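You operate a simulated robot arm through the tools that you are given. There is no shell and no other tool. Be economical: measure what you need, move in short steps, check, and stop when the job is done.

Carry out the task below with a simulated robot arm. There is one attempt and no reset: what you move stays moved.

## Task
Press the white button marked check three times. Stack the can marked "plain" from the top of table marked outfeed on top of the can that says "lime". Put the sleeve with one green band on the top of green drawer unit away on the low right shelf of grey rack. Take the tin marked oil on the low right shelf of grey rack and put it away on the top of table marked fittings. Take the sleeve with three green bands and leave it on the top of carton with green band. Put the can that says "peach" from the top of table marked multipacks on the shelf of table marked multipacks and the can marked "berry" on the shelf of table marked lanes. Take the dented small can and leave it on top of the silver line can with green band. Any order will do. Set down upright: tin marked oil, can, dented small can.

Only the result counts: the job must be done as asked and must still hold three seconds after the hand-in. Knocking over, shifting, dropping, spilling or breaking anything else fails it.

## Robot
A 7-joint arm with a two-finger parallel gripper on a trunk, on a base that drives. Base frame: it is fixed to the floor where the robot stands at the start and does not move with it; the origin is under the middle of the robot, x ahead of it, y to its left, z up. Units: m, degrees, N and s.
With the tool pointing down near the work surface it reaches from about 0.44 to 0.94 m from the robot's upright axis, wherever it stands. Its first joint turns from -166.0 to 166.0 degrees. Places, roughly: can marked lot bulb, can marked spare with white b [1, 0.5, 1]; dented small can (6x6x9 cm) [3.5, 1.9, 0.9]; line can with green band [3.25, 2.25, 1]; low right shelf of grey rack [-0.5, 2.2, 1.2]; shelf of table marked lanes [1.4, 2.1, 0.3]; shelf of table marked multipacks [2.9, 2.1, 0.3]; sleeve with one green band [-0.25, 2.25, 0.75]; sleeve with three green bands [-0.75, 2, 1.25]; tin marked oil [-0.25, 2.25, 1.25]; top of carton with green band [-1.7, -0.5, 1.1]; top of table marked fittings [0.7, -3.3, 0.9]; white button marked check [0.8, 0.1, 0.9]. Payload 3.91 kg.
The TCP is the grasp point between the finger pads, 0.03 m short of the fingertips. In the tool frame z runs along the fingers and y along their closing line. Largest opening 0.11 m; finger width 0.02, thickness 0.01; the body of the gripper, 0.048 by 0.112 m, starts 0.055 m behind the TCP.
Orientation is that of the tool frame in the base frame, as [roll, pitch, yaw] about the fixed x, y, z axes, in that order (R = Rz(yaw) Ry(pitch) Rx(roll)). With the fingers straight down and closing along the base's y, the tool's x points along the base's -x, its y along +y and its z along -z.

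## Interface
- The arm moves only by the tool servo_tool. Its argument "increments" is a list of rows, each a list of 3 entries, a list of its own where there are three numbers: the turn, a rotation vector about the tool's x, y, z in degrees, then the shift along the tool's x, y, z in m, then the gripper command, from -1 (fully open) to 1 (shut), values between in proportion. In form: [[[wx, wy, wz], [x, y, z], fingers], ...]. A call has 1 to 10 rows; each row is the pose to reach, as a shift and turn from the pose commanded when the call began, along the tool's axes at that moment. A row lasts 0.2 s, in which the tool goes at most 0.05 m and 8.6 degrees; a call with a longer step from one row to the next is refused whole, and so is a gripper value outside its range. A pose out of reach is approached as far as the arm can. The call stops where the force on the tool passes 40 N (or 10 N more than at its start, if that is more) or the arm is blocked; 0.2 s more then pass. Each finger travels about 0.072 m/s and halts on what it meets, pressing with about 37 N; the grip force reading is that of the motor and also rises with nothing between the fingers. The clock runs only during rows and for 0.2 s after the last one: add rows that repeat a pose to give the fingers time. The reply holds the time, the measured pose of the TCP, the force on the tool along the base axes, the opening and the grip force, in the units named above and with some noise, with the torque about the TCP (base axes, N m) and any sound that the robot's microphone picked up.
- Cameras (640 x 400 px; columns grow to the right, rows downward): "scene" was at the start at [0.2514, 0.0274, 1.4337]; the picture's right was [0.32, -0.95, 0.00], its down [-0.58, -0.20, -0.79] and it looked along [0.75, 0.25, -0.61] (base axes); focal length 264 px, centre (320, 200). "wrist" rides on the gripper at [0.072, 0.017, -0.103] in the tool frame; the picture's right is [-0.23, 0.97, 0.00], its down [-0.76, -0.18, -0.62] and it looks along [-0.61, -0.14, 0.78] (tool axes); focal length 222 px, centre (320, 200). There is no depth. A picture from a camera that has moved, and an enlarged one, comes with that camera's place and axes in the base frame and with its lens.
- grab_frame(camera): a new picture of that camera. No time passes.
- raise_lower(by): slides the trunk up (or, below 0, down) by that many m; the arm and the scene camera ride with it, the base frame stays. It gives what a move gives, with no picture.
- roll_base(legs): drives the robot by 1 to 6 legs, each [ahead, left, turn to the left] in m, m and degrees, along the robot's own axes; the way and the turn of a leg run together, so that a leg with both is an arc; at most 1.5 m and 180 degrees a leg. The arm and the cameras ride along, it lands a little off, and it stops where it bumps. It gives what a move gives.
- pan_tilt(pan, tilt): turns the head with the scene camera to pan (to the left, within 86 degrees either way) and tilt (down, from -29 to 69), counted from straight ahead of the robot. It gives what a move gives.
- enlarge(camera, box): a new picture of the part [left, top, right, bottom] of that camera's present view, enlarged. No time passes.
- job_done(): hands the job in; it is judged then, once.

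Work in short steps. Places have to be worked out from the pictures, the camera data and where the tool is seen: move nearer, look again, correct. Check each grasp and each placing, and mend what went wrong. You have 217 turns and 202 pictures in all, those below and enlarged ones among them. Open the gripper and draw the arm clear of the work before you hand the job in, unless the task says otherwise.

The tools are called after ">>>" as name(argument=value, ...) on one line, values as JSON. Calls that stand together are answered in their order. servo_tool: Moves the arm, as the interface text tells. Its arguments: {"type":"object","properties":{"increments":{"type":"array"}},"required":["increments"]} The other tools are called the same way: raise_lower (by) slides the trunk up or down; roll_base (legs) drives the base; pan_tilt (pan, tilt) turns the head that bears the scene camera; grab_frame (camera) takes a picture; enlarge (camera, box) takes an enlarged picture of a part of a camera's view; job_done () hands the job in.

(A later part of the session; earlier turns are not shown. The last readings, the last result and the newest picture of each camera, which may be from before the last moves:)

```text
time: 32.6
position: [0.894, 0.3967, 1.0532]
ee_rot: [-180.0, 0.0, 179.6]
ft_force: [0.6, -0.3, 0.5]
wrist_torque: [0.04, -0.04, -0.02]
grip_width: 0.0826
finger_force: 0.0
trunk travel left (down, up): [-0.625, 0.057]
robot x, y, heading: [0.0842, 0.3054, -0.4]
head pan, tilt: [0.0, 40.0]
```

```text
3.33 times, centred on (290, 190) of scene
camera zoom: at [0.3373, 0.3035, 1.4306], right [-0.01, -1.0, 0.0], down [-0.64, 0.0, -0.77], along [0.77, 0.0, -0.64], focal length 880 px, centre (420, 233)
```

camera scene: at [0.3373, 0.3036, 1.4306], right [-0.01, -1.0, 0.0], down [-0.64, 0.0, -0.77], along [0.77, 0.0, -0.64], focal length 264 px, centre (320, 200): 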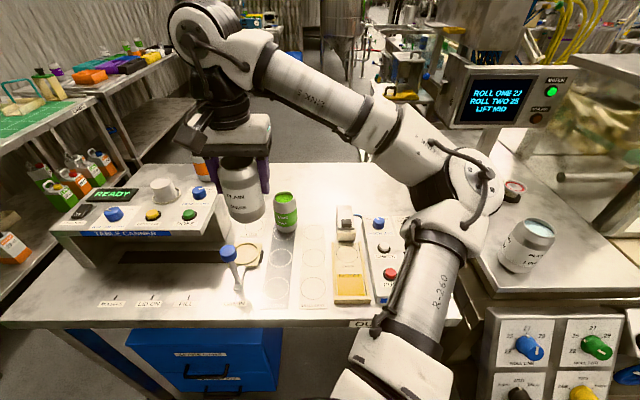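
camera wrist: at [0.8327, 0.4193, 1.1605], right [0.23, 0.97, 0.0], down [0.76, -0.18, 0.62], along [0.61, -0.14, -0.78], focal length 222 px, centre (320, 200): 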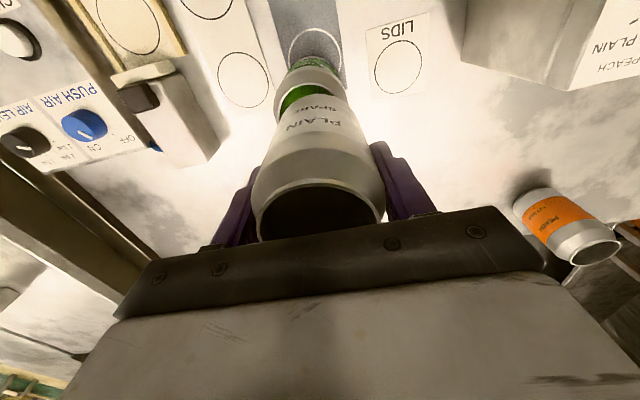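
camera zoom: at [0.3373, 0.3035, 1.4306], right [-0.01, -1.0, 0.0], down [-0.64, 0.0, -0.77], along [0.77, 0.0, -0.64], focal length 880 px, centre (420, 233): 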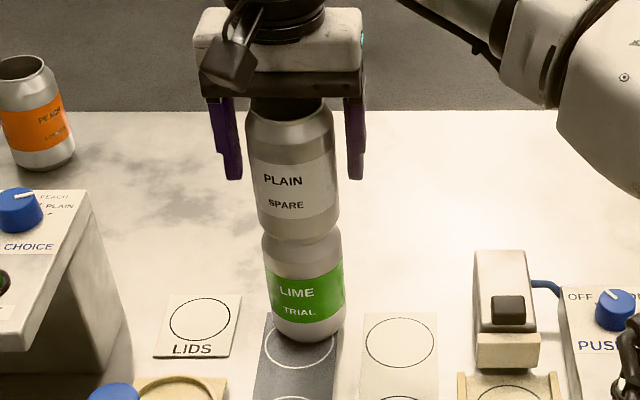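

Stack is standing. Open fully, lift straight up and retract.

>>> servo_tool(increments=[[[0, 0, 0], [0, 0, 0], -1], [[0, 0, 0], [0, 0, 0], -1], [[0, 0, 0], [0, 0, -0.04], -1], [[0, 0, 0], [0, 0, -0.08], -1], [[0, 0, 0], [0, 0, -0.12], -1], [[0, 0, 0], [0.04, 0, -0.13], -1], [[0, 0, 0], [0.08, 0, -0.13], -1], [[0, 0, 0], [0.12, 0, -0.13], -1], [[0, 0, 0], [0.16, 0, -0.13], -1], [[0, 0, 0], [0.2, 0, -0.13], -1]])

>>> grab_frame(camera="scene")

```text
time: 34.8
position: [0.6938, 0.3971, 1.1815]
ee_rot: [180.0, 0.0, 179.6]
ft_force: [0.0, 0.2, -0.3]
wrist_torque: [-0.02, -0.02, 0.02]
grip_width: 0.1101
finger_force: 0.1
trunk travel left (down, up): [-0.625, 0.057]
robot x, y, heading: [0.0815, 0.3078, -0.2]
head pan, tilt: [0.0, 40.0]
```

```text
162 pictures are left
camera scene: at [0.3371, 0.3034, 1.4307], right [-0.01, -1.0, 0.0], down [-0.64, 0.0, -0.77], along [0.77, 0.0, -0.64], focal length 264 px, centre (320, 200)
```

scene: 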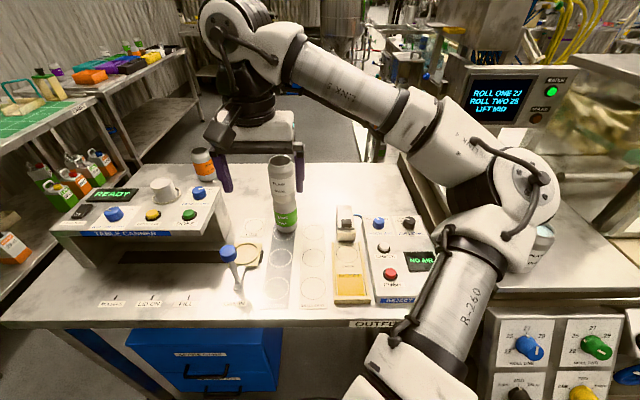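

Stack good. Now look towards the rack (left) before driving.

>>> pan_tilt(pan=86, tilt=20)

>>> grab_frame(camera="scene")

```text
time: 36.4
position: [0.6956, 0.3971, 1.1819]
ee_rot: [179.9, -0.1, 179.7]
ft_force: [-0.5, 0.4, 0.1]
wrist_torque: [-0.01, 0.02, 0.0]
grip_width: 0.1101
finger_force: 0.1
trunk travel left (down, up): [-0.625, 0.057]
robot x, y, heading: [0.0848, 0.3064, -0.5]
head pan, tilt: [85.9, 20.0]
```

```text
161 pictures are left
camera scene: at [0.2596, 0.3969, 1.462], right [1.0, -0.08, 0.0], down [-0.03, -0.34, -0.94], along [0.07, 0.94, -0.34], focal length 264 px, centre (320, 200)
```

scene: 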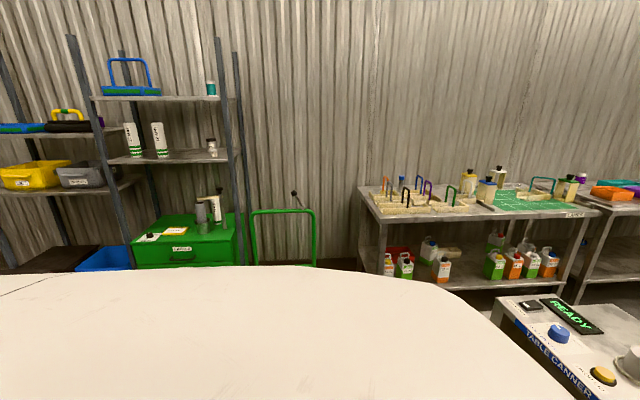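

Raise/retract the tool and drive back, turn left, and approach the rack.

>>> servo_tool(increments=[[[0, 0, 0], [0.03, 0, -0.03], -1], [[0, 0, 0], [0.06, 0, -0.06], -1], [[0, 0, 0], [0.1, 0, -0.08], -1], [[0, 0, 0], [0.13, 0, -0.1], -1]])

>>> roll_base(legs=[[-0.4, 0, 0], [0, 0, 90], [0.75, 0, 0]])

>>> pan_tilt(pan=0, tilt=15)

>>> grab_frame(camera="scene")

>>> grab_frame(camera="wrist")

```text
time: 37.4
position: [0.5683, 0.4012, 1.2839]
ee_rot: [179.9, 0.0, 179.7]
ft_force: [-0.4, -0.2, -0.1]
wrist_torque: [0.02, -0.02, -0.01]
grip_width: 0.11
finger_force: 0.0
trunk travel left (down, up): [-0.625, 0.057]
robot x, y, heading: [0.0794, 0.3034, -0.5]
head pan, tilt: [85.9, 20.0]
```

```text
time: 47.7
position: [-0.4478, 1.5517, 1.2828]
ee_rot: [179.8, 0.0, -89.0]
ft_force: [-0.5, -0.2, 0.4]
wrist_torque: [-0.02, 0.01, 0.0]
grip_width: 0.11
finger_force: 0.1
trunk travel left (down, up): [-0.625, 0.057]
robot x, y, heading: [-0.3428, 1.0687, 91.0]
head pan, tilt: [85.9, 20.0]
```

```text
time: 49.3
position: [-0.4475, 1.5522, 1.2832]
ee_rot: [179.8, 0.0, -89.0]
ft_force: [-0.3, -0.8, 0.0]
wrist_torque: [0.01, -0.03, 0.0]
grip_width: 0.1102
finger_force: 0.1
trunk travel left (down, up): [-0.625, 0.057]
robot x, y, heading: [-0.341, 1.0696, 91.1]
head pan, tilt: [0.0, 15.0]
```

```text
160 pictures are left
camera scene: at [-0.3464, 1.3312, 1.4702], right [1.0, 0.02, 0.0], down [0.0, -0.26, -0.97], along [-0.02, 0.97, -0.26], focal length 264 px, centre (320, 200)
```

scene: 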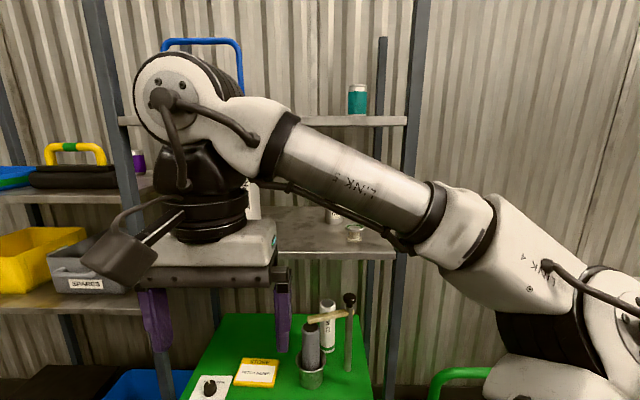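

```text
159 pictures are left
camera wrist: at [-0.465, 1.4784, 1.3885], right [-0.98, 0.21, 0.0], down [0.17, 0.76, 0.62], along [0.13, 0.61, -0.78], focal length 222 px, centre (320, 200)
```

wrist: 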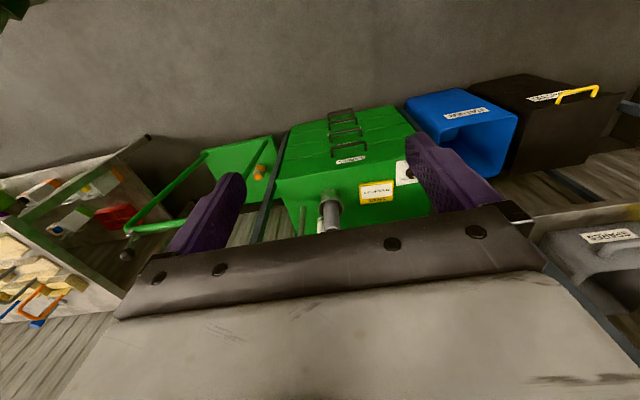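

The arm hides the shelf from the scene camera. Tilt the tool 45° forward so the wrist camera looks horizontally into the rack.

>>> servo_tool(increments=[[[0, -8, 0], [0, 0, 0], -1], [[0, -16, 0], [0, 0, 0], -1], [[0, -24, 0], [0, 0, 0], -1], [[0, -32, 0], [0, 0, 0], -1], [[0, -40, 0], [0, 0, 0], -1], [[0, -45, 0], [0, 0, 0], -1], [[0, -45, 0], [0, 0, 0], -1]])

>>> grab_frame(camera="wrist")

>>> grab_frame(camera="scene")

```text
time: 50.9
position: [-0.4469, 1.5515, 1.2851]
ee_rot: [180.0, 45.1, -89.1]
ft_force: [-0.2, 0.0, -0.6]
wrist_torque: [-0.01, 0.04, 0.03]
grip_width: 0.11
finger_force: 0.0
trunk travel left (down, up): [-0.625, 0.057]
robot x, y, heading: [-0.3463, 1.0703, 90.9]
head pan, tilt: [0.0, 15.0]
```

```text
158 pictures are left
camera wrist: at [-0.4637, 1.4267, 1.3071], right [-0.98, 0.14, 0.16], down [0.18, 0.1, 0.98], along [0.12, 0.98, -0.12], focal length 222 px, centre (320, 200)
```

wrist: 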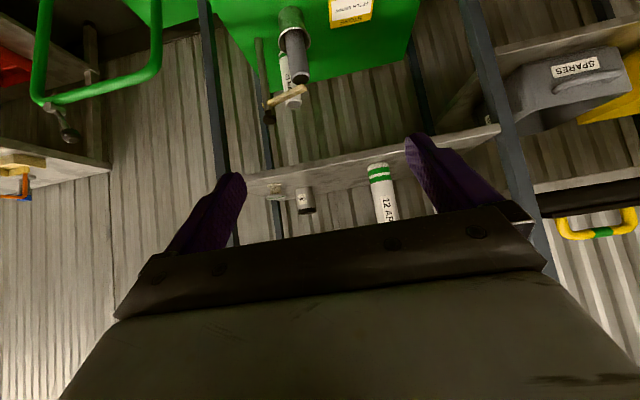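

```text
157 pictures are left
camera scene: at [-0.3464, 1.3313, 1.4701], right [1.0, 0.02, 0.0], down [0.0, -0.26, -0.97], along [-0.02, 0.97, -0.26], focal length 264 px, centre (320, 200)
```

scene: 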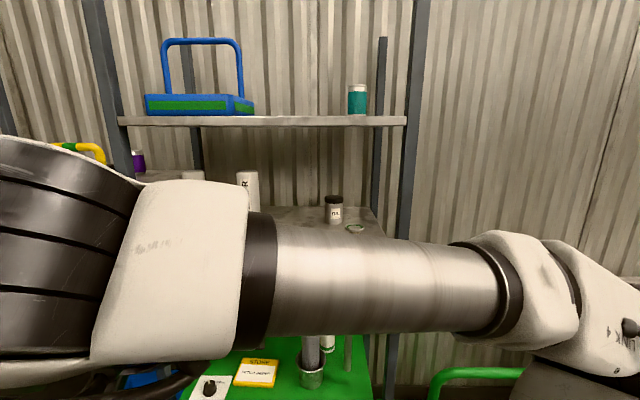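

>>> enlarge(camera="scene", box=[180, 150, 400, 240])

>>> enlarge(camera="wrist", box=[200, 0, 520, 240])

```text
2.91 times, centred on (290, 195) of scene
camera zoom: at [-0.3464, 1.3313, 1.4701], right [1.0, 0.02, 0.0], down [0.0, -0.26, -0.97], along [-0.02, 0.97, -0.26], focal length 768 px, centre (407, 214)
```

zoom: 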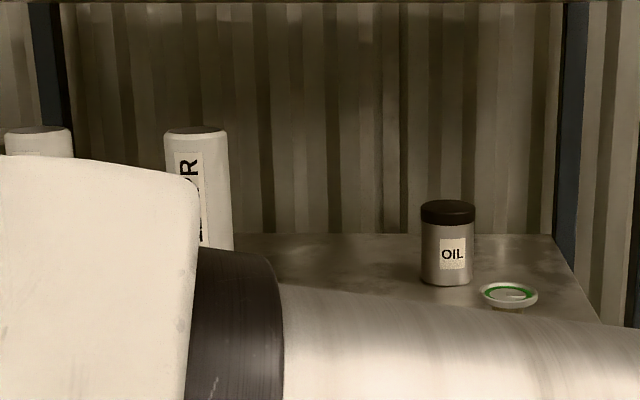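

```text
1.67 times, centred on (360, 120) of wrist
camera zoom: at [-0.4637, 1.4267, 1.3071], right [-0.98, 0.14, 0.16], down [0.18, 0.1, 0.98], along [0.12, 0.98, -0.12], focal length 370 px, centre (253, 333)
```

zoom: 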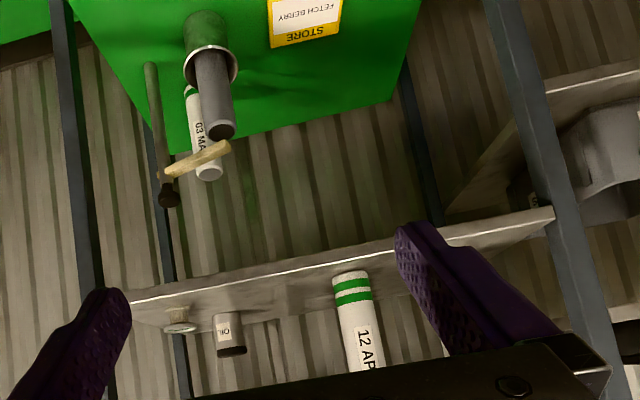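

Tin OIL at ≈(-0.318, 2.18), shelf z≈1.17, upper shelf ~1.49, shelf front y≈1.95. For shelf work I want the camera above the hand, so spin the tool 180° about its axis.

>>> servo_tool(increments=[[[0, 0, 8.5], [0, 0, 0], -1], [[0, 0, 17], [0, 0, 0], -1], [[0, 0, 25.5], [0, 0, 0], -1], [[0, 0, 34], [0, 0, 0], -1], [[0, 0, 42.5], [0, 0, 0], -1], [[0, 0, 51], [0, 0, 0], -1], [[0, 0, 59.5], [0, 0, 0], -1], [[0, 0, 68], [0, 0, 0], -1], [[0, 0, 76.5], [0, 0, 0], -1], [[0, 0, 85], [0, 0, 0], -1]])

>>> servo_tool(increments=[[[0, 0, 8.5], [0, 0, 0], -1], [[0, 0, 17], [0, 0, 0], -1], [[0, 0, 25.5], [0, 0, 0], -1], [[0, 0, 34], [0, 0, 0], -1], [[0, 0, 42.5], [0, 0, 0], -1], [[0, 0, 51], [0, 0, 0], -1], [[0, 0, 59.5], [0, 0, 0], -1], [[0, 0, 68], [0, 0, 0], -1], [[0, 0, 76.5], [0, 0, 0], -1], [[0, 0, 85], [0, 0, 0], -1]])

>>> grab_frame(camera="wrist")

>>> grab_frame(camera="scene")

```text
time: 53.1
position: [-0.4477, 1.5518, 1.2835]
ee_rot: [135.1, 3.4, -175.6]
ft_force: [0.0, -1.6, -0.8]
wrist_torque: [-0.01, -0.01, -0.01]
grip_width: 0.1102
finger_force: 0.1
trunk travel left (down, up): [-0.625, 0.057]
robot x, y, heading: [-0.3411, 1.0662, 90.9]
head pan, tilt: [0.0, 15.0]
```

```text
time: 55.3
position: [-0.4465, 1.5502, 1.2841]
ee_rot: [170.3, -44.2, 104.7]
ft_force: [0.8, -0.2, 0.1]
wrist_torque: [-0.01, 0.01, -0.01]
grip_width: 0.1099
finger_force: 0.1
trunk travel left (down, up): [-0.625, 0.057]
robot x, y, heading: [-0.3408, 1.0677, 91.1]
head pan, tilt: [0.0, 15.0]
```

```text
154 pictures are left
camera wrist: at [-0.4443, 1.53, 1.4106], right [1.0, -0.02, -0.04], down [-0.03, -0.99, -0.11], along [-0.04, 0.11, -0.99], focal length 222 px, centre (320, 200)
```

wrist: 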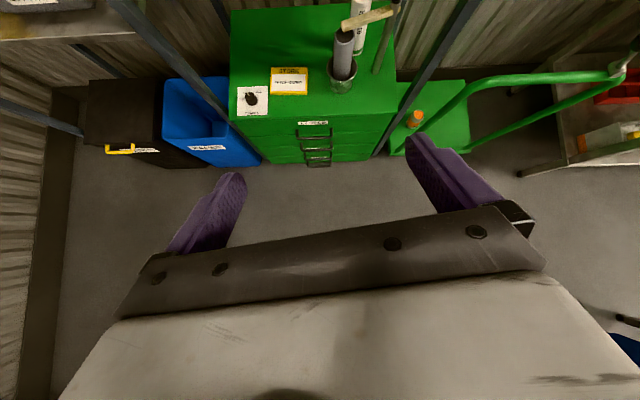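

```text
153 pictures are left
camera scene: at [-0.3463, 1.3312, 1.4702], right [1.0, 0.02, 0.0], down [0.0, -0.26, -0.97], along [-0.02, 0.97, -0.26], focal length 264 px, centre (320, 200)
```

scene: 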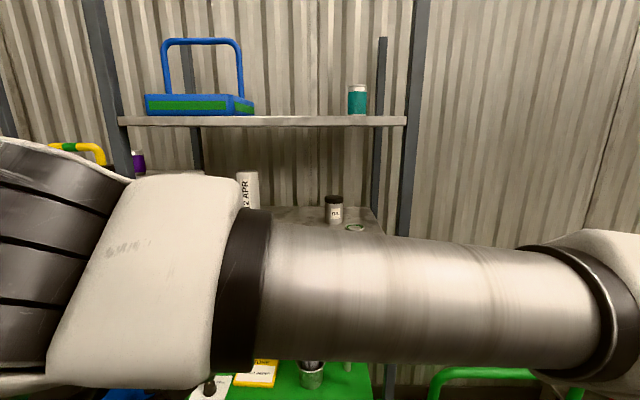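

Finish the spin, then tilt to ~20° below horizontal.

>>> servo_tool(increments=[[[0, 0, 5], [0, 0, 0], -1], [[0, 0, 10], [0, 0, 0], -1]])

>>> servo_tool(increments=[[[0, 8, 0], [0, 0, 0], -1], [[0, 16, 0], [0, 0, 0], -1], [[0, 24, 0], [0, 0, 0], -1], [[0, 25, 0], [0, 0, 0], -0.6]])

>>> grab_frame(camera="wrist")

>>> grab_frame(camera="scene")

```text
time: 55.9
position: [-0.4492, 1.551, 1.2842]
ee_rot: [-179.8, -45.0, 90.8]
ft_force: [0.7, 0.4, -0.7]
wrist_torque: [-0.01, -0.03, -0.04]
grip_width: 0.1099
finger_force: 0.1
trunk travel left (down, up): [-0.625, 0.057]
robot x, y, heading: [-0.3434, 1.0656, 91.1]
head pan, tilt: [0.0, 15.0]
```

```text
time: 56.9
position: [-0.4493, 1.554, 1.2877]
ee_rot: [-179.9, -69.8, 90.8]
ft_force: [-0.3, -0.3, 0.8]
wrist_torque: [0.02, -0.02, -0.03]
grip_width: 0.088
finger_force: 0.0
out of reach, approached as far as the arm can: row 4
trunk travel left (down, up): [-0.625, 0.057]
robot x, y, heading: [-0.3402, 1.0657, 91.1]
head pan, tilt: [0.0, 15.0]
```

```text
152 pictures are left
camera wrist: at [-0.4329, 1.4806, 1.3933], right [0.97, -0.06, -0.21], down [-0.16, -0.85, -0.5], along [-0.15, 0.52, -0.84], focal length 222 px, centre (320, 200)
```

wrist: 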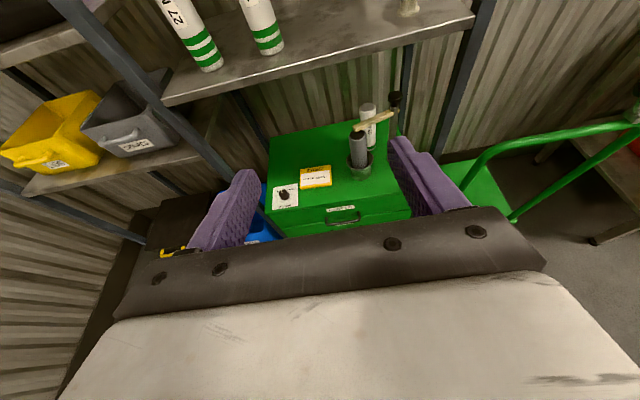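

```text
151 pictures are left
camera scene: at [-0.3464, 1.3313, 1.4701], right [1.0, 0.02, 0.0], down [0.0, -0.26, -0.97], along [-0.02, 0.97, -0.26], focal length 264 px, centre (320, 200)
```

scene: 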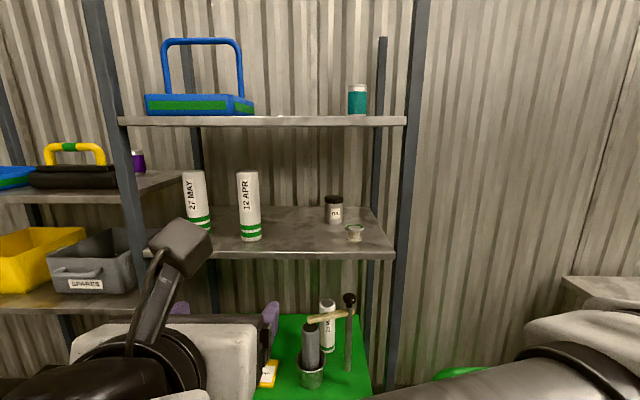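

Good clear view now. Zoom in on the sleeves/shelf and drawer top.

>>> enlarge(camera="scene", box=[160, 150, 420, 270])

>>> enlarge(camera="scene", box=[250, 280, 400, 400])

>>> enlarge(camera="wrist", box=[260, 70, 460, 230])

```text
2.46 times, centred on (290, 210) of scene
camera zoom: at [-0.3464, 1.3313, 1.4701], right [1.0, 0.02, 0.0], down [0.0, -0.26, -0.97], along [-0.02, 0.97, -0.26], focal length 650 px, centre (394, 175)
```

zoom: 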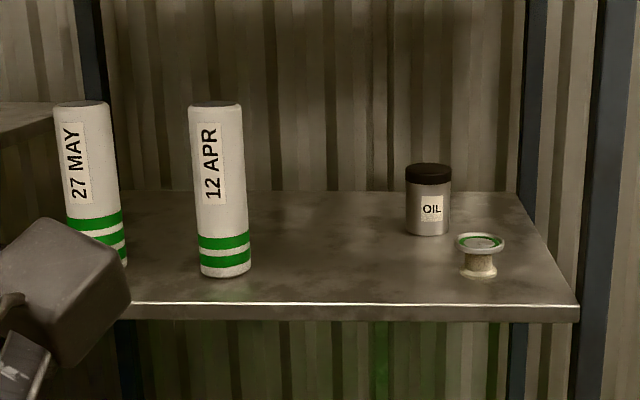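

```text
3.33 times, centred on (325, 340) of scene
camera zoom: at [-0.3464, 1.3313, 1.4701], right [1.0, 0.02, 0.0], down [0.0, -0.26, -0.97], along [-0.02, 0.97, -0.26], focal length 880 px, centre (303, -267)
```

zoom: 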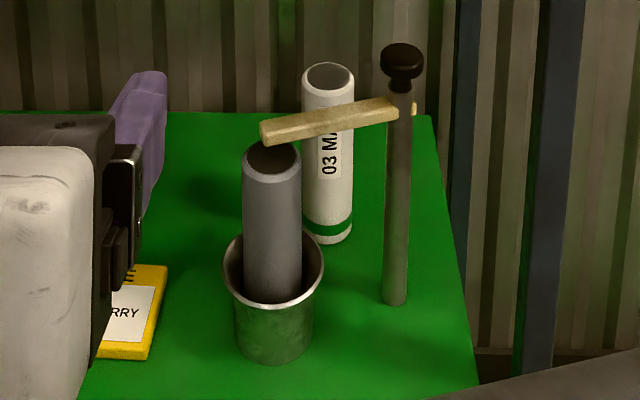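

```text
2.50 times, centred on (360, 150) of wrist
camera zoom: at [-0.4329, 1.4806, 1.3933], right [0.97, -0.06, -0.21], down [-0.16, -0.85, -0.5], along [-0.15, 0.52, -0.84], focal length 555 px, centre (220, 325)
```

zoom: 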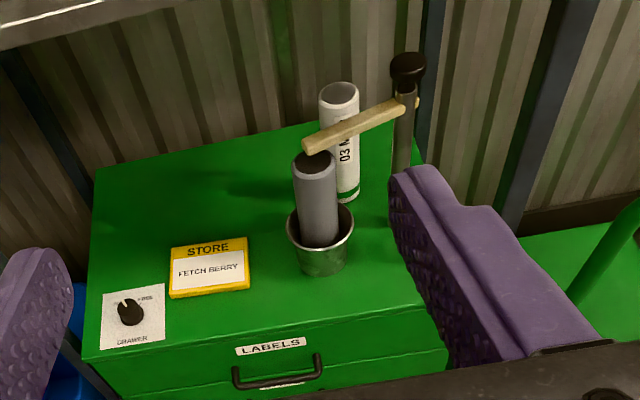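

Positions: 27 MAY (3 bands) ≈(-0.70, 2.03), ~0.19 tall; 12 APR ≈(-0.556, 2.03); tin ≈(-0.318, 2.18); 03 MAR (1 band) ≈(-0.34, 2.087) on drawers z≈0.73. I'll take 27 MAY first; drive closer.

>>> roll_base(legs=[[0.26, 0.2, 0]])

>>> grab_frame(camera="scene")

>>> grab_frame(camera="wrist")

```text
time: 59.0
position: [-0.6517, 1.8134, 1.2881]
ee_rot: [-179.9, -69.8, 90.9]
ft_force: [0.3, -0.3, 0.3]
wrist_torque: [-0.01, 0.01, 0.0]
grip_width: 0.088
finger_force: 0.2
trunk travel left (down, up): [-0.625, 0.057]
robot x, y, heading: [-0.5435, 1.3244, 90.9]
head pan, tilt: [0.0, 15.0]
```

```text
147 pictures are left
camera scene: at [-0.5495, 1.5908, 1.47], right [1.0, 0.02, 0.0], down [0.0, -0.26, -0.97], along [-0.01, 0.97, -0.26], focal length 264 px, centre (320, 200)
```

scene: 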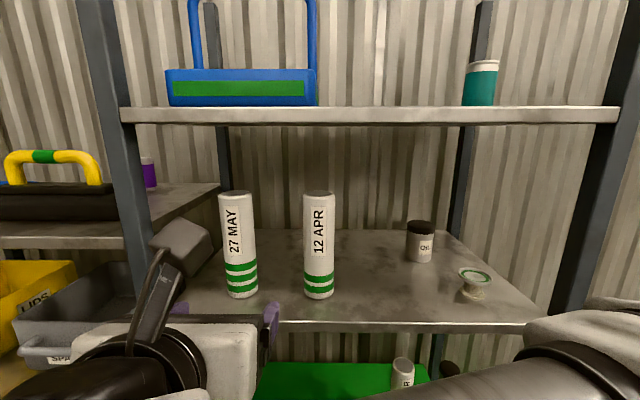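

```text
146 pictures are left
camera wrist: at [-0.6356, 1.7405, 1.3932], right [0.97, -0.06, -0.21], down [-0.17, -0.85, -0.5], along [-0.15, 0.52, -0.84], focal length 222 px, centre (320, 200)
```

wrist: 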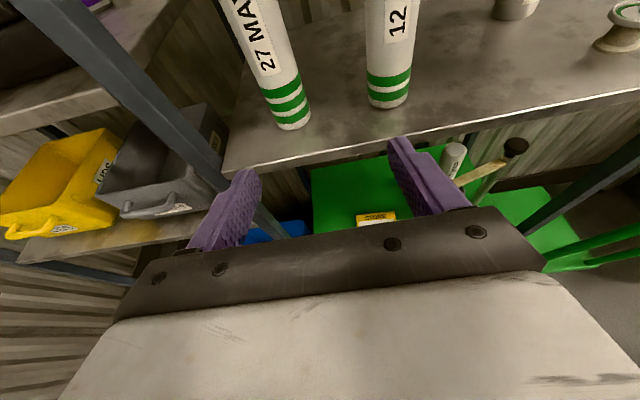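

MAY confirmed at ≈(-0.705, 2.032). Align laterally, open wide and advance.

>>> servo_tool(increments=[[[0, 0, 0], [0.0, -0.027, 0.02], -1], [[0, 0, 0], [0.004, -0.053, 0.05], -1], [[0, 0, 0], [0.008, -0.053, 0.09], -1], [[0, 0, 0], [0.02, -0.053, 0.125], -1], [[0, 0, 0], [0.03, -0.053, 0.155], -1]])

>>> grab_frame(camera="wrist")

>>> grab_frame(camera="scene")

```text
time: 60.2
position: [-0.705, 1.9658, 1.265]
ee_rot: [-180.0, -70.0, 90.9]
ft_force: [0.0, 0.3, -0.3]
wrist_torque: [0.0, -0.02, -0.01]
grip_width: 0.1098
finger_force: 0.0
trunk travel left (down, up): [-0.625, 0.057]
robot x, y, heading: [-0.545, 1.3243, 90.8]
head pan, tilt: [0.0, 15.0]
```

```text
145 pictures are left
camera wrist: at [-0.6881, 1.8942, 1.369], right [0.97, -0.06, -0.21], down [-0.17, -0.85, -0.5], along [-0.15, 0.52, -0.84], focal length 222 px, centre (320, 200)
```

wrist: 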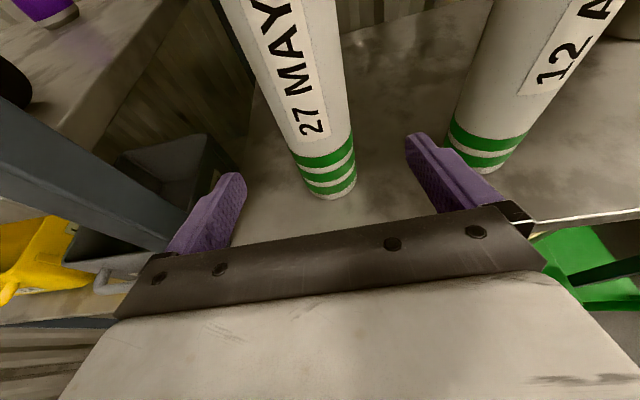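

```text
144 pictures are left
camera scene: at [-0.5489, 1.5907, 1.4701], right [1.0, 0.02, 0.0], down [0.0, -0.26, -0.97], along [-0.01, 0.97, -0.26], focal length 264 px, centre (320, 200)
```

scene: 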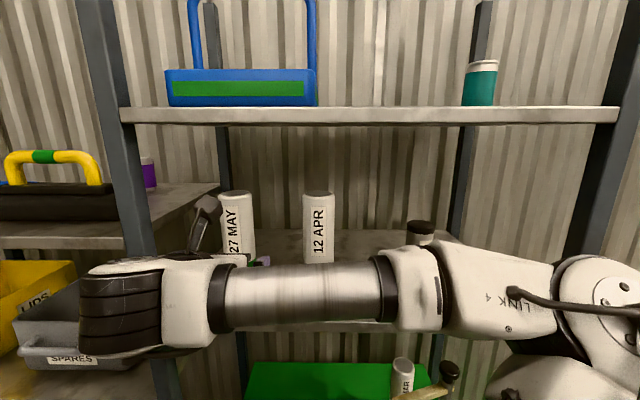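

Aligned. Advance 66 mm horizontally and close.

>>> servo_tool(increments=[[[0, 0, 0], [0.012, -0.002, 0.033], -1], [[0, 0, 0], [0.0226, -0.003, 0.062], -1], [[0, 0, 0], [0.0226, -0.003, 0.062], 0], [[0, 0, 0], [0.0226, -0.003, 0.062], 1], [[0, 0, 0], [0.0226, -0.003, 0.062], 1], [[0, 0, 0], [0.0226, -0.003, 0.062], 1], [[0, 0, 0], [0.0226, -0.003, 0.062], 1]])

>>> grab_frame(camera="wrist")

```text
time: 61.9
position: [-0.7119, 2.0332, 1.2633]
ee_rot: [-179.9, -69.9, 90.7]
ft_force: [0.7, 1.7, 0.8]
wrist_torque: [0.19, -0.16, 0.03]
grip_width: 0.0569
finger_force: 36.9
trunk travel left (down, up): [-0.625, 0.057]
robot x, y, heading: [-0.5416, 1.3293, 90.7]
head pan, tilt: [0.0, 15.0]
```

```text
143 pictures are left
camera wrist: at [-0.6941, 1.9608, 1.3676], right [0.97, -0.06, -0.21], down [-0.17, -0.85, -0.5], along [-0.15, 0.52, -0.84], focal length 222 px, centre (320, 200)
```

wrist: 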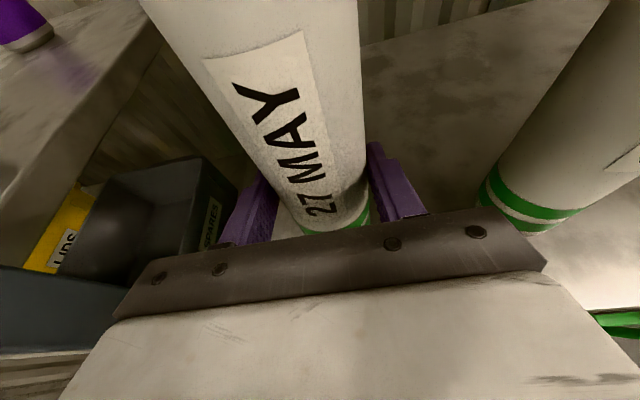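

Gripped (57 mm). Lift 3 cm and retract straight back.

>>> servo_tool(increments=[[[0, 0, 0], [0.014, 0, -0.005], 1], [[0, 0, 0], [0.028, 0, -0.01], 1], [[0, 0, 0], [0.015, 0, -0.045], 1], [[0, 0, 0], [0.0, 0, -0.086], 1], [[0, 0, 0], [-0.015, 0, -0.127], 1], [[0, 0, 0], [-0.03, 0, -0.168], 1], [[0, 0, 0], [-0.045, 0, -0.209], 1], [[0, 0, 0], [-0.058, 0, -0.245], 1], [[0, 0, 0], [-0.058, 0, -0.245], 1]])

>>> roll_base(legs=[[-0.45, 0, 0]])

>>> grab_frame(camera="scene")

```text
time: 63.9
position: [-0.6853, 1.8081, 1.2868]
ee_rot: [-179.8, -69.8, 90.8]
ft_force: [-0.1, -0.5, -3.4]
wrist_torque: [-0.02, 0.01, -0.02]
grip_width: 0.0569
finger_force: 36.8
out of reach, approached as far as the arm can: row 7, 8, 9
trunk travel left (down, up): [-0.625, 0.057]
robot x, y, heading: [-0.5411, 1.3275, 91.1]
head pan, tilt: [0.0, 15.0]
```

```text
time: 66.5
position: [-0.6779, 1.3679, 1.2879]
ee_rot: [-179.8, -69.8, 90.7]
ft_force: [-0.8, 0.5, -2.7]
wrist_torque: [-0.03, -0.05, 0.0]
grip_width: 0.0567
finger_force: 36.9
trunk travel left (down, up): [-0.625, 0.057]
robot x, y, heading: [-0.5364, 0.8877, 91.0]
head pan, tilt: [0.0, 15.0]
```

```text
142 pictures are left
camera scene: at [-0.5425, 1.1495, 1.4702], right [1.0, 0.02, 0.0], down [0.0, -0.26, -0.97], along [-0.02, 0.97, -0.26], focal length 264 px, centre (320, 200)
```

scene: 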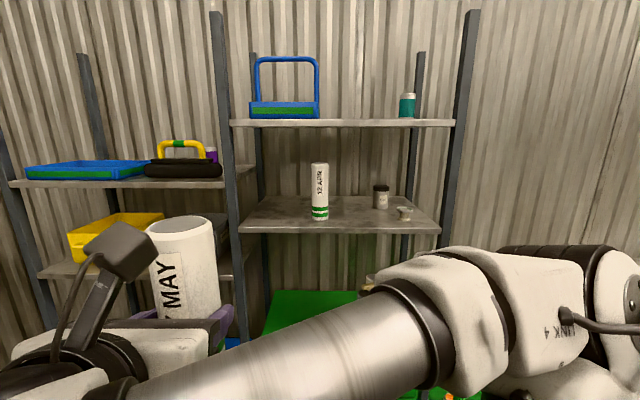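

Turn left 90° to face -x and look for the carton.

>>> roll_base(legs=[[0, 0, 89]])

>>> pan_tilt(pan=40, tilt=25)

>>> grab_frame(camera="scene")

```text
time: 70.8
position: [-1.0189, 0.746, 1.2867]
ee_rot: [-179.8, -69.8, -179.4]
ft_force: [-0.3, 0.7, -2.3]
wrist_torque: [-0.02, -0.07, 0.03]
grip_width: 0.0569
finger_force: 36.9
trunk travel left (down, up): [-0.625, 0.057]
robot x, y, heading: [-0.5411, 0.8859, -178.9]
head pan, tilt: [0.0, 15.0]
```

```text
time: 71.9
position: [-1.0183, 0.7452, 1.2872]
ee_rot: [-179.9, -69.8, -179.4]
ft_force: [0.6, 0.8, -3.3]
wrist_torque: [0.0, -0.03, 0.0]
grip_width: 0.0571
finger_force: 36.8
trunk travel left (down, up): [-0.625, 0.057]
robot x, y, heading: [-0.5388, 0.8883, -179.4]
head pan, tilt: [40.0, 25.0]
```

```text
141 pictures are left
camera scene: at [-0.7777, 0.824, 1.4539], right [-0.65, 0.76, 0.0], down [0.32, 0.28, -0.91], along [-0.69, -0.59, -0.42], focal length 264 px, centre (320, 200)
```

scene: 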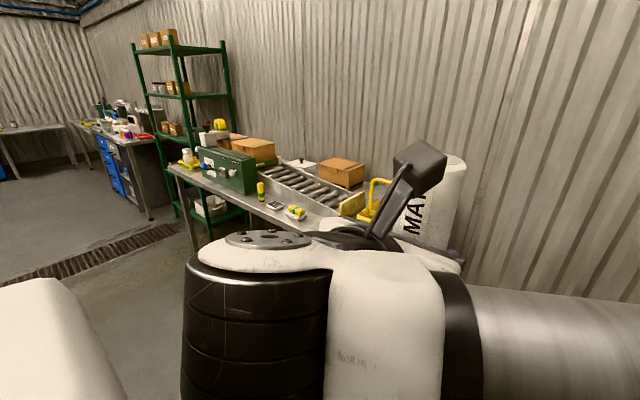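

>>> enlarge(camera="scene", box=[160, 110, 400, 260])

```text
2.67 times, centred on (280, 185) of scene
camera zoom: at [-0.7777, 0.824, 1.4539], right [-0.65, 0.76, 0.0], down [0.32, 0.28, -0.91], along [-0.69, -0.59, -0.42], focal length 704 px, centre (427, 240)
```

zoom: 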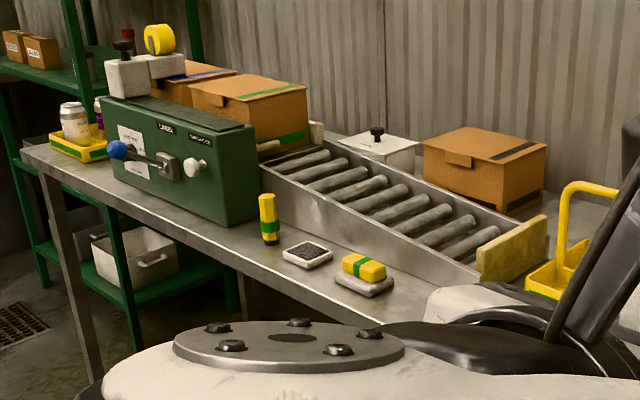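

The green-banded carton is the middle one (top ≈(-1.68, -0.45, 1.1)) behind the green machine. Strafe along to face it.

>>> roll_base(legs=[[0, 1.2, 0]])

>>> pan_tilt(pan=0, tilt=20)

>>> grab_frame(camera="scene")

>>> grab_frame(camera="wrist")

```text
time: 81.5
position: [-1.0148, -0.4444, 1.2874]
ee_rot: [-179.8, -69.8, 179.7]
ft_force: [-0.4, -0.1, -2.8]
wrist_torque: [0.0, -0.08, 0.03]
grip_width: 0.0571
finger_force: 36.5
trunk travel left (down, up): [-0.625, 0.057]
robot x, y, heading: [-0.531, -0.3129, 179.9]
head pan, tilt: [40.0, 25.0]
```

```text
time: 82.6
position: [-1.0158, -0.4453, 1.2875]
ee_rot: [-179.8, -69.9, 179.7]
ft_force: [0.1, 0.6, -2.3]
wrist_torque: [0.01, -0.02, 0.01]
grip_width: 0.0568
finger_force: 36.8
trunk travel left (down, up): [-0.625, 0.057]
robot x, y, heading: [-0.5313, -0.3135, 179.9]
head pan, tilt: [0.0, 20.0]
```

```text
139 pictures are left
camera scene: at [-0.7951, -0.3125, 1.462], right [0.0, 1.0, 0.0], down [0.34, 0.0, -0.94], along [-0.94, 0.0, -0.34], focal length 264 px, centre (320, 200)
```

scene: 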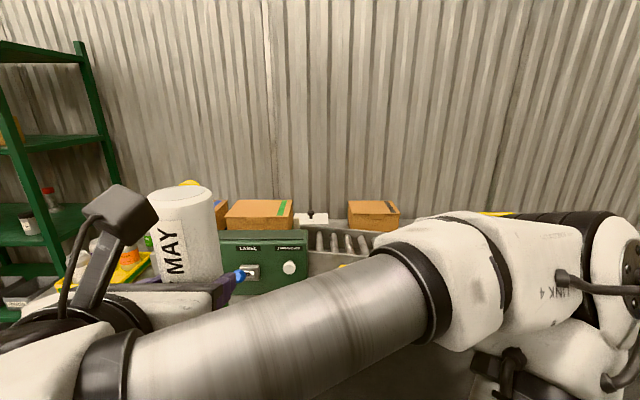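

```text
138 pictures are left
camera wrist: at [-0.9445, -0.4284, 1.3919], right [0.08, 0.97, -0.21], down [0.85, -0.18, -0.5], along [-0.52, -0.14, -0.84], focal length 222 px, centre (320, 200)
```

wrist: 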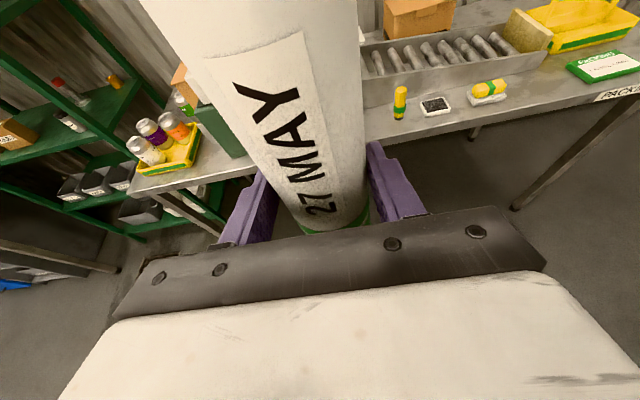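

>>> enlarge(camera="scene", box=[140, 170, 340, 300])

```text
3.08 times, centred on (240, 235) of scene
camera zoom: at [-0.7951, -0.3125, 1.462], right [0.0, 1.0, 0.0], down [0.34, 0.0, -0.94], along [-0.94, 0.0, -0.34], focal length 812 px, centre (566, 92)
```

zoom: 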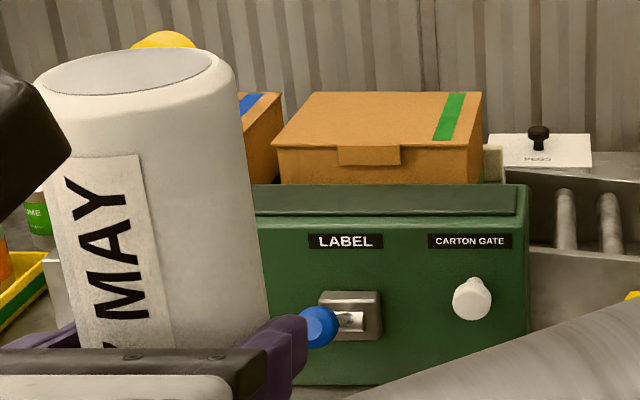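

Carton top ≈ centre (-1.70, -0.52), z≈1.103; machine in front ~1.1 high. Drive ahead 0.36, left 0.08, then look.

>>> roll_base(legs=[[0.36, 0.08, 0]])

>>> grab_frame(camera="scene")

>>> grab_frame(camera="wrist")

```text
time: 84.9
position: [-1.3608, -0.5277, 1.2878]
ee_rot: [-179.8, -69.8, -179.9]
ft_force: [-0.4, -0.6, -3.4]
wrist_torque: [0.02, -0.07, 0.01]
grip_width: 0.0567
finger_force: 37.2
trunk travel left (down, up): [-0.625, 0.057]
robot x, y, heading: [-0.8786, -0.3909, -179.9]
head pan, tilt: [0.0, 20.0]
```

```text
136 pictures are left
camera scene: at [-1.1425, -0.3923, 1.4618], right [0.0, 1.0, 0.0], down [0.34, 0.0, -0.94], along [-0.94, 0.0, -0.34], focal length 264 px, centre (320, 200)
```

scene: 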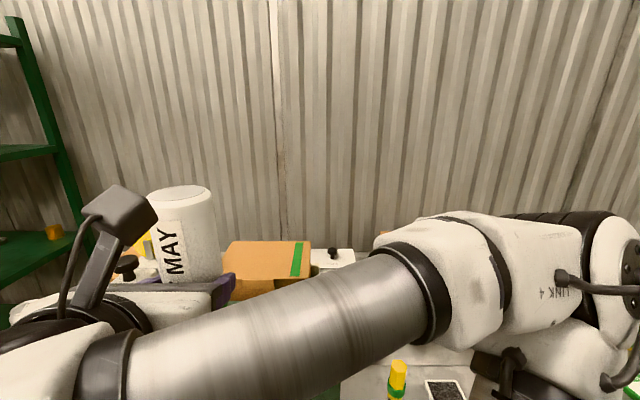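

```text
135 pictures are left
camera wrist: at [-1.2909, -0.5095, 1.3917], right [0.07, 0.97, -0.21], down [0.85, -0.17, -0.5], along [-0.52, -0.15, -0.84], focal length 222 px, centre (320, 200)
```

wrist: 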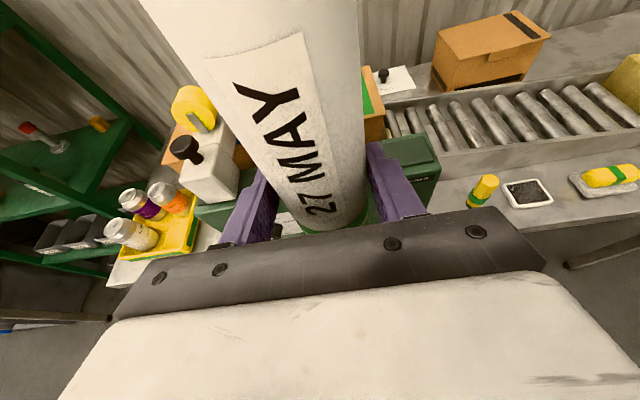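

Clear path. Advance to above the carton.

>>> servo_tool(increments=[[[0, 0, 0], [0.0128, 0.002, 0.0469], 1], [[0, 0, 0], [0.0256, 0.003, 0.0938], 1], [[0, 0, 0], [0.0384, 0.005, 0.1407], 1], [[0, 0, 0], [0.0512, 0.006, 0.1876], 1], [[0, 0, 0], [0.064, 0.008, 0.2345], 1], [[0, 0, 0], [0.0768, 0.009, 0.2814], 1], [[0, 0, 0], [0.0896, 0.01, 0.328], 1], [[0, 0, 0], [0.0896, 0.01, 0.328], 1]])

>>> grab_frame(camera="scene")

>>> grab_frame(camera="wrist")

```text
time: 86.7
position: [-1.6959, -0.521, 1.2609]
ee_rot: [-179.9, -69.8, -179.7]
ft_force: [0.0, 0.1, -1.8]
wrist_torque: [-0.03, -0.04, 0.01]
grip_width: 0.0568
finger_force: 37.5
trunk travel left (down, up): [-0.625, 0.057]
robot x, y, heading: [-0.877, -0.3942, -179.8]
head pan, tilt: [0.0, 20.0]
```

```text
134 pictures are left
camera scene: at [-1.1414, -0.3921, 1.4621], right [0.0, 1.0, 0.0], down [0.34, 0.0, -0.94], along [-0.94, 0.0, -0.34], focal length 264 px, centre (320, 200)
```

scene: 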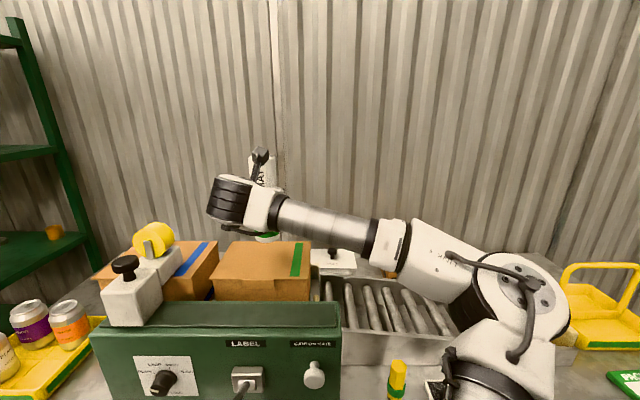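

```text
133 pictures are left
camera wrist: at [-1.6264, -0.504, 1.3643], right [0.07, 0.97, -0.21], down [0.85, -0.17, -0.5], along [-0.52, -0.15, -0.84], focal length 222 px, centre (320, 200)
```

wrist: 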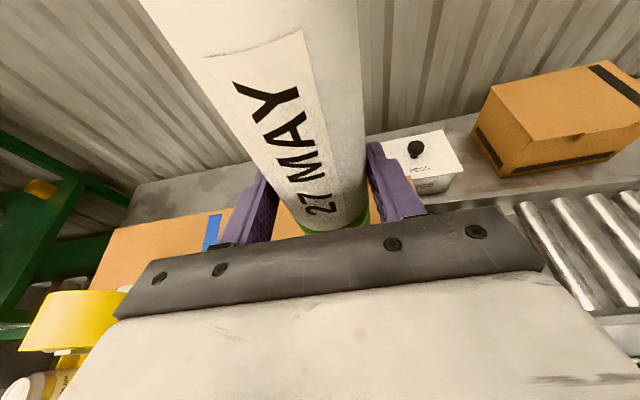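

Over the carton's centre. Lower vertically in steps until contact.

>>> servo_tool(increments=[[[0, 0, 0], [-0.0235, 0, 0.0085], 1], [[0, 0, 0], [-0.042, 0, 0.0153], 1], [[0, 0, 0], [-0.047, 0, 0.0171], 1], [[0, 0, 0], [-0.051, 0, 0.0186], 1], [[0, 0, 0], [-0.051, 0, 0.0186], 1]])

```text
time: 87.9
position: [-1.6987, -0.5202, 1.2044]
ee_rot: [-179.8, -69.8, -179.8]
ft_force: [-0.6, -0.8, -3.4]
wrist_torque: [0.03, -0.06, -0.02]
grip_width: 0.0569
finger_force: 37.3
trunk travel left (down, up): [-0.625, 0.057]
robot x, y, heading: [-0.8773, -0.3887, -180.0]
head pan, tilt: [0.0, 20.0]
```

>>> servo_tool(increments=[[[0, 0, 0], [-0.0028, 0, 0.001], 1], [[0, 0, 0], [-0.0056, 0, 0.002], 1], [[0, 0, 0], [-0.0056, 0, 0.002], 1]])

>>> enlarge(camera="scene", box=[190, 140, 350, 300])

```text
time: 88.7
position: [-1.6997, -0.5205, 1.198]
ee_rot: [-179.8, -69.9, -179.9]
ft_force: [-1.6, 0.1, 0.9]
wrist_torque: [0.01, 0.18, -0.01]
grip_width: 0.0572
finger_force: 37.0
trunk travel left (down, up): [-0.625, 0.057]
robot x, y, heading: [-0.8773, -0.3912, -179.7]
head pan, tilt: [0.0, 20.0]
```

```text
2.50 times, centred on (270, 220) of scene
camera zoom: at [-1.1417, -0.3921, 1.462], right [0.0, 1.0, 0.0], down [0.34, 0.0, -0.94], along [-0.94, 0.0, -0.34], focal length 660 px, centre (445, 150)
```

zoom: 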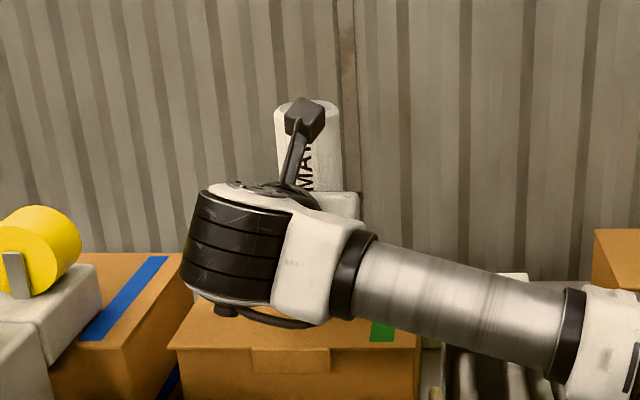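

Contact beginning (force up by ~4 N). 1.5 mm more, then release gradually.

>>> servo_tool(increments=[[[0, 0, 0], [-0.0014, 0, 0.0005], 1], [[0, 0, 0], [-0.0014, 0, 0.0005], 0.2], [[0, 0, 0], [-0.0014, 0, 0.0005], -0.2], [[0, 0, 0], [-0.0014, 0, 0.0005], -0.6], [[0, 0, 0], [-0.0014, 0, 0.0005], -1], [[0, 0, 0], [-0.0014, 0, 0.0005], -1]])

>>> grab_frame(camera="wrist")

```text
time: 90.1
position: [-1.6989, -0.5191, 1.1956]
ee_rot: [-179.8, -69.8, -179.9]
ft_force: [0.0, -0.5, -0.7]
wrist_torque: [-0.02, -0.01, 0.01]
grip_width: 0.11
finger_force: 0.1
trunk travel left (down, up): [-0.625, 0.057]
robot x, y, heading: [-0.8759, -0.392, -179.8]
head pan, tilt: [0.0, 20.0]
```

```text
131 pictures are left
camera wrist: at [-1.6283, -0.5021, 1.3009], right [0.07, 0.97, -0.21], down [0.85, -0.17, -0.5], along [-0.52, -0.15, -0.84], focal length 222 px, centre (320, 200)
```

wrist: 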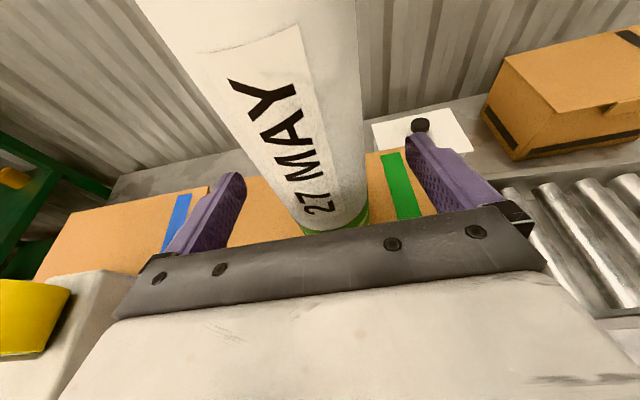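

Standing upright. Retract straight back.

>>> servo_tool(increments=[[[0, 0, 0], [-0.0137, 0, -0.0376], -1], [[0, 0, 0], [-0.0274, 0, -0.0752], -1], [[0, 0, 0], [-0.0411, 0, -0.1128], -1], [[0, 0, 0], [-0.03, 0, -0.155], -1], [[0, 0, 0], [-0.02, 0, -0.2], -1], [[0, 0, 0], [-0.02, 0, -0.245], -1], [[0, 0, 0], [-0.02, 0, -0.29], -1]])

>>> grab_frame(camera="scene")

```text
time: 91.7
position: [-1.4165, -0.5141, 1.2757]
ee_rot: [-179.8, -69.8, -179.9]
ft_force: [-0.2, -0.2, -0.3]
wrist_torque: [0.02, 0.02, 0.01]
grip_width: 0.11
finger_force: 0.1
trunk travel left (down, up): [-0.625, 0.057]
robot x, y, heading: [-0.8791, -0.3922, -179.6]
head pan, tilt: [0.0, 20.0]
```

```text
130 pictures are left
camera scene: at [-1.1405, -0.3921, 1.4622], right [0.0, 1.0, 0.0], down [0.34, 0.0, -0.94], along [-0.94, 0.0, -0.34], focal length 264 px, centre (320, 200)
```

scene: 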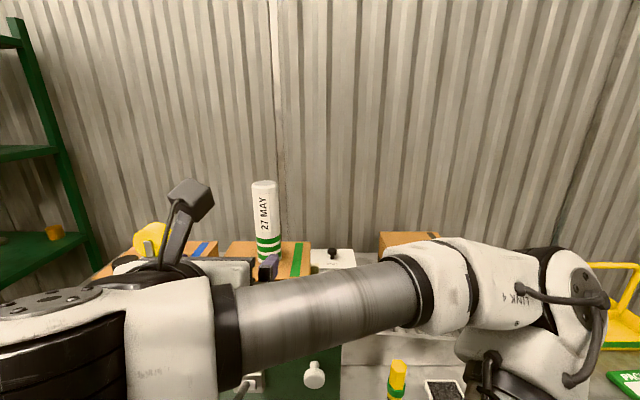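

Sleeve with three bands placed. Head back to the rack, stopping at its left front, facing diagonally right.

>>> roll_base(legs=[[-0.4, 0, 0], [0, 0, -90], [1.3, 0, 0], [0.15, 0.35, 0], [0, 0, -45]])

>>> raise_lower(by=-0.35)

>>> grab_frame(camera="scene")

>>> grab_frame(camera="wrist")

```text
time: 109.2
position: [-0.5886, 1.5323, 1.2743]
ee_rot: [-179.9, -69.7, 46.9]
ft_force: [0.1, -0.4, -0.7]
wrist_torque: [-0.03, 0.01, -0.04]
grip_width: 0.1101
finger_force: 0.2
trunk travel left (down, up): [-0.625, 0.057]
robot x, y, heading: [-0.8719, 1.0558, 47.0]
head pan, tilt: [0.0, 20.0]
```

```text
time: 112.7
position: [-0.5889, 1.5321, 0.9267]
ee_rot: [-179.8, -69.9, 46.8]
ft_force: [0.3, 0.0, 0.5]
wrist_torque: [0.03, 0.02, -0.01]
grip_width: 0.1102
finger_force: 0.0
trunk travel left (down, up): [-0.275, 0.407]
robot x, y, heading: [-0.8708, 1.0548, 46.8]
head pan, tilt: [0.0, 20.0]
```

```text
129 pictures are left
camera scene: at [-0.6902, 1.2453, 1.1121], right [0.73, -0.68, 0.0], down [-0.23, -0.25, -0.94], along [0.64, 0.69, -0.34], focal length 264 px, centre (320, 200)
```

scene: 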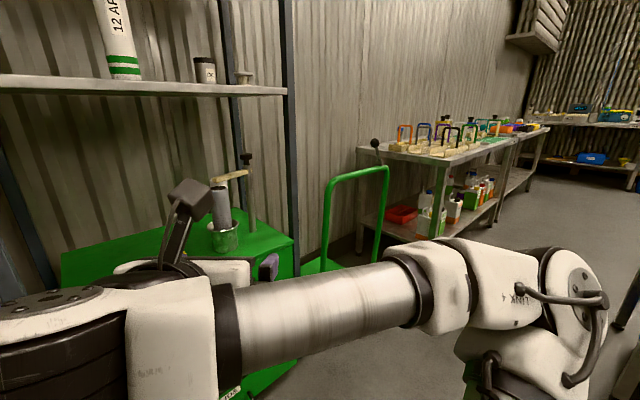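

```text
128 pictures are left
camera wrist: at [-0.6266, 1.4672, 1.0304], right [0.66, -0.72, -0.21], down [-0.71, -0.5, -0.5], along [0.25, 0.48, -0.84], focal length 222 px, centre (320, 200)
```

wrist: 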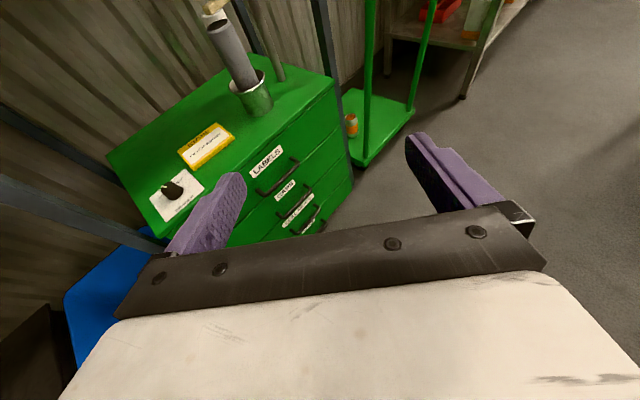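

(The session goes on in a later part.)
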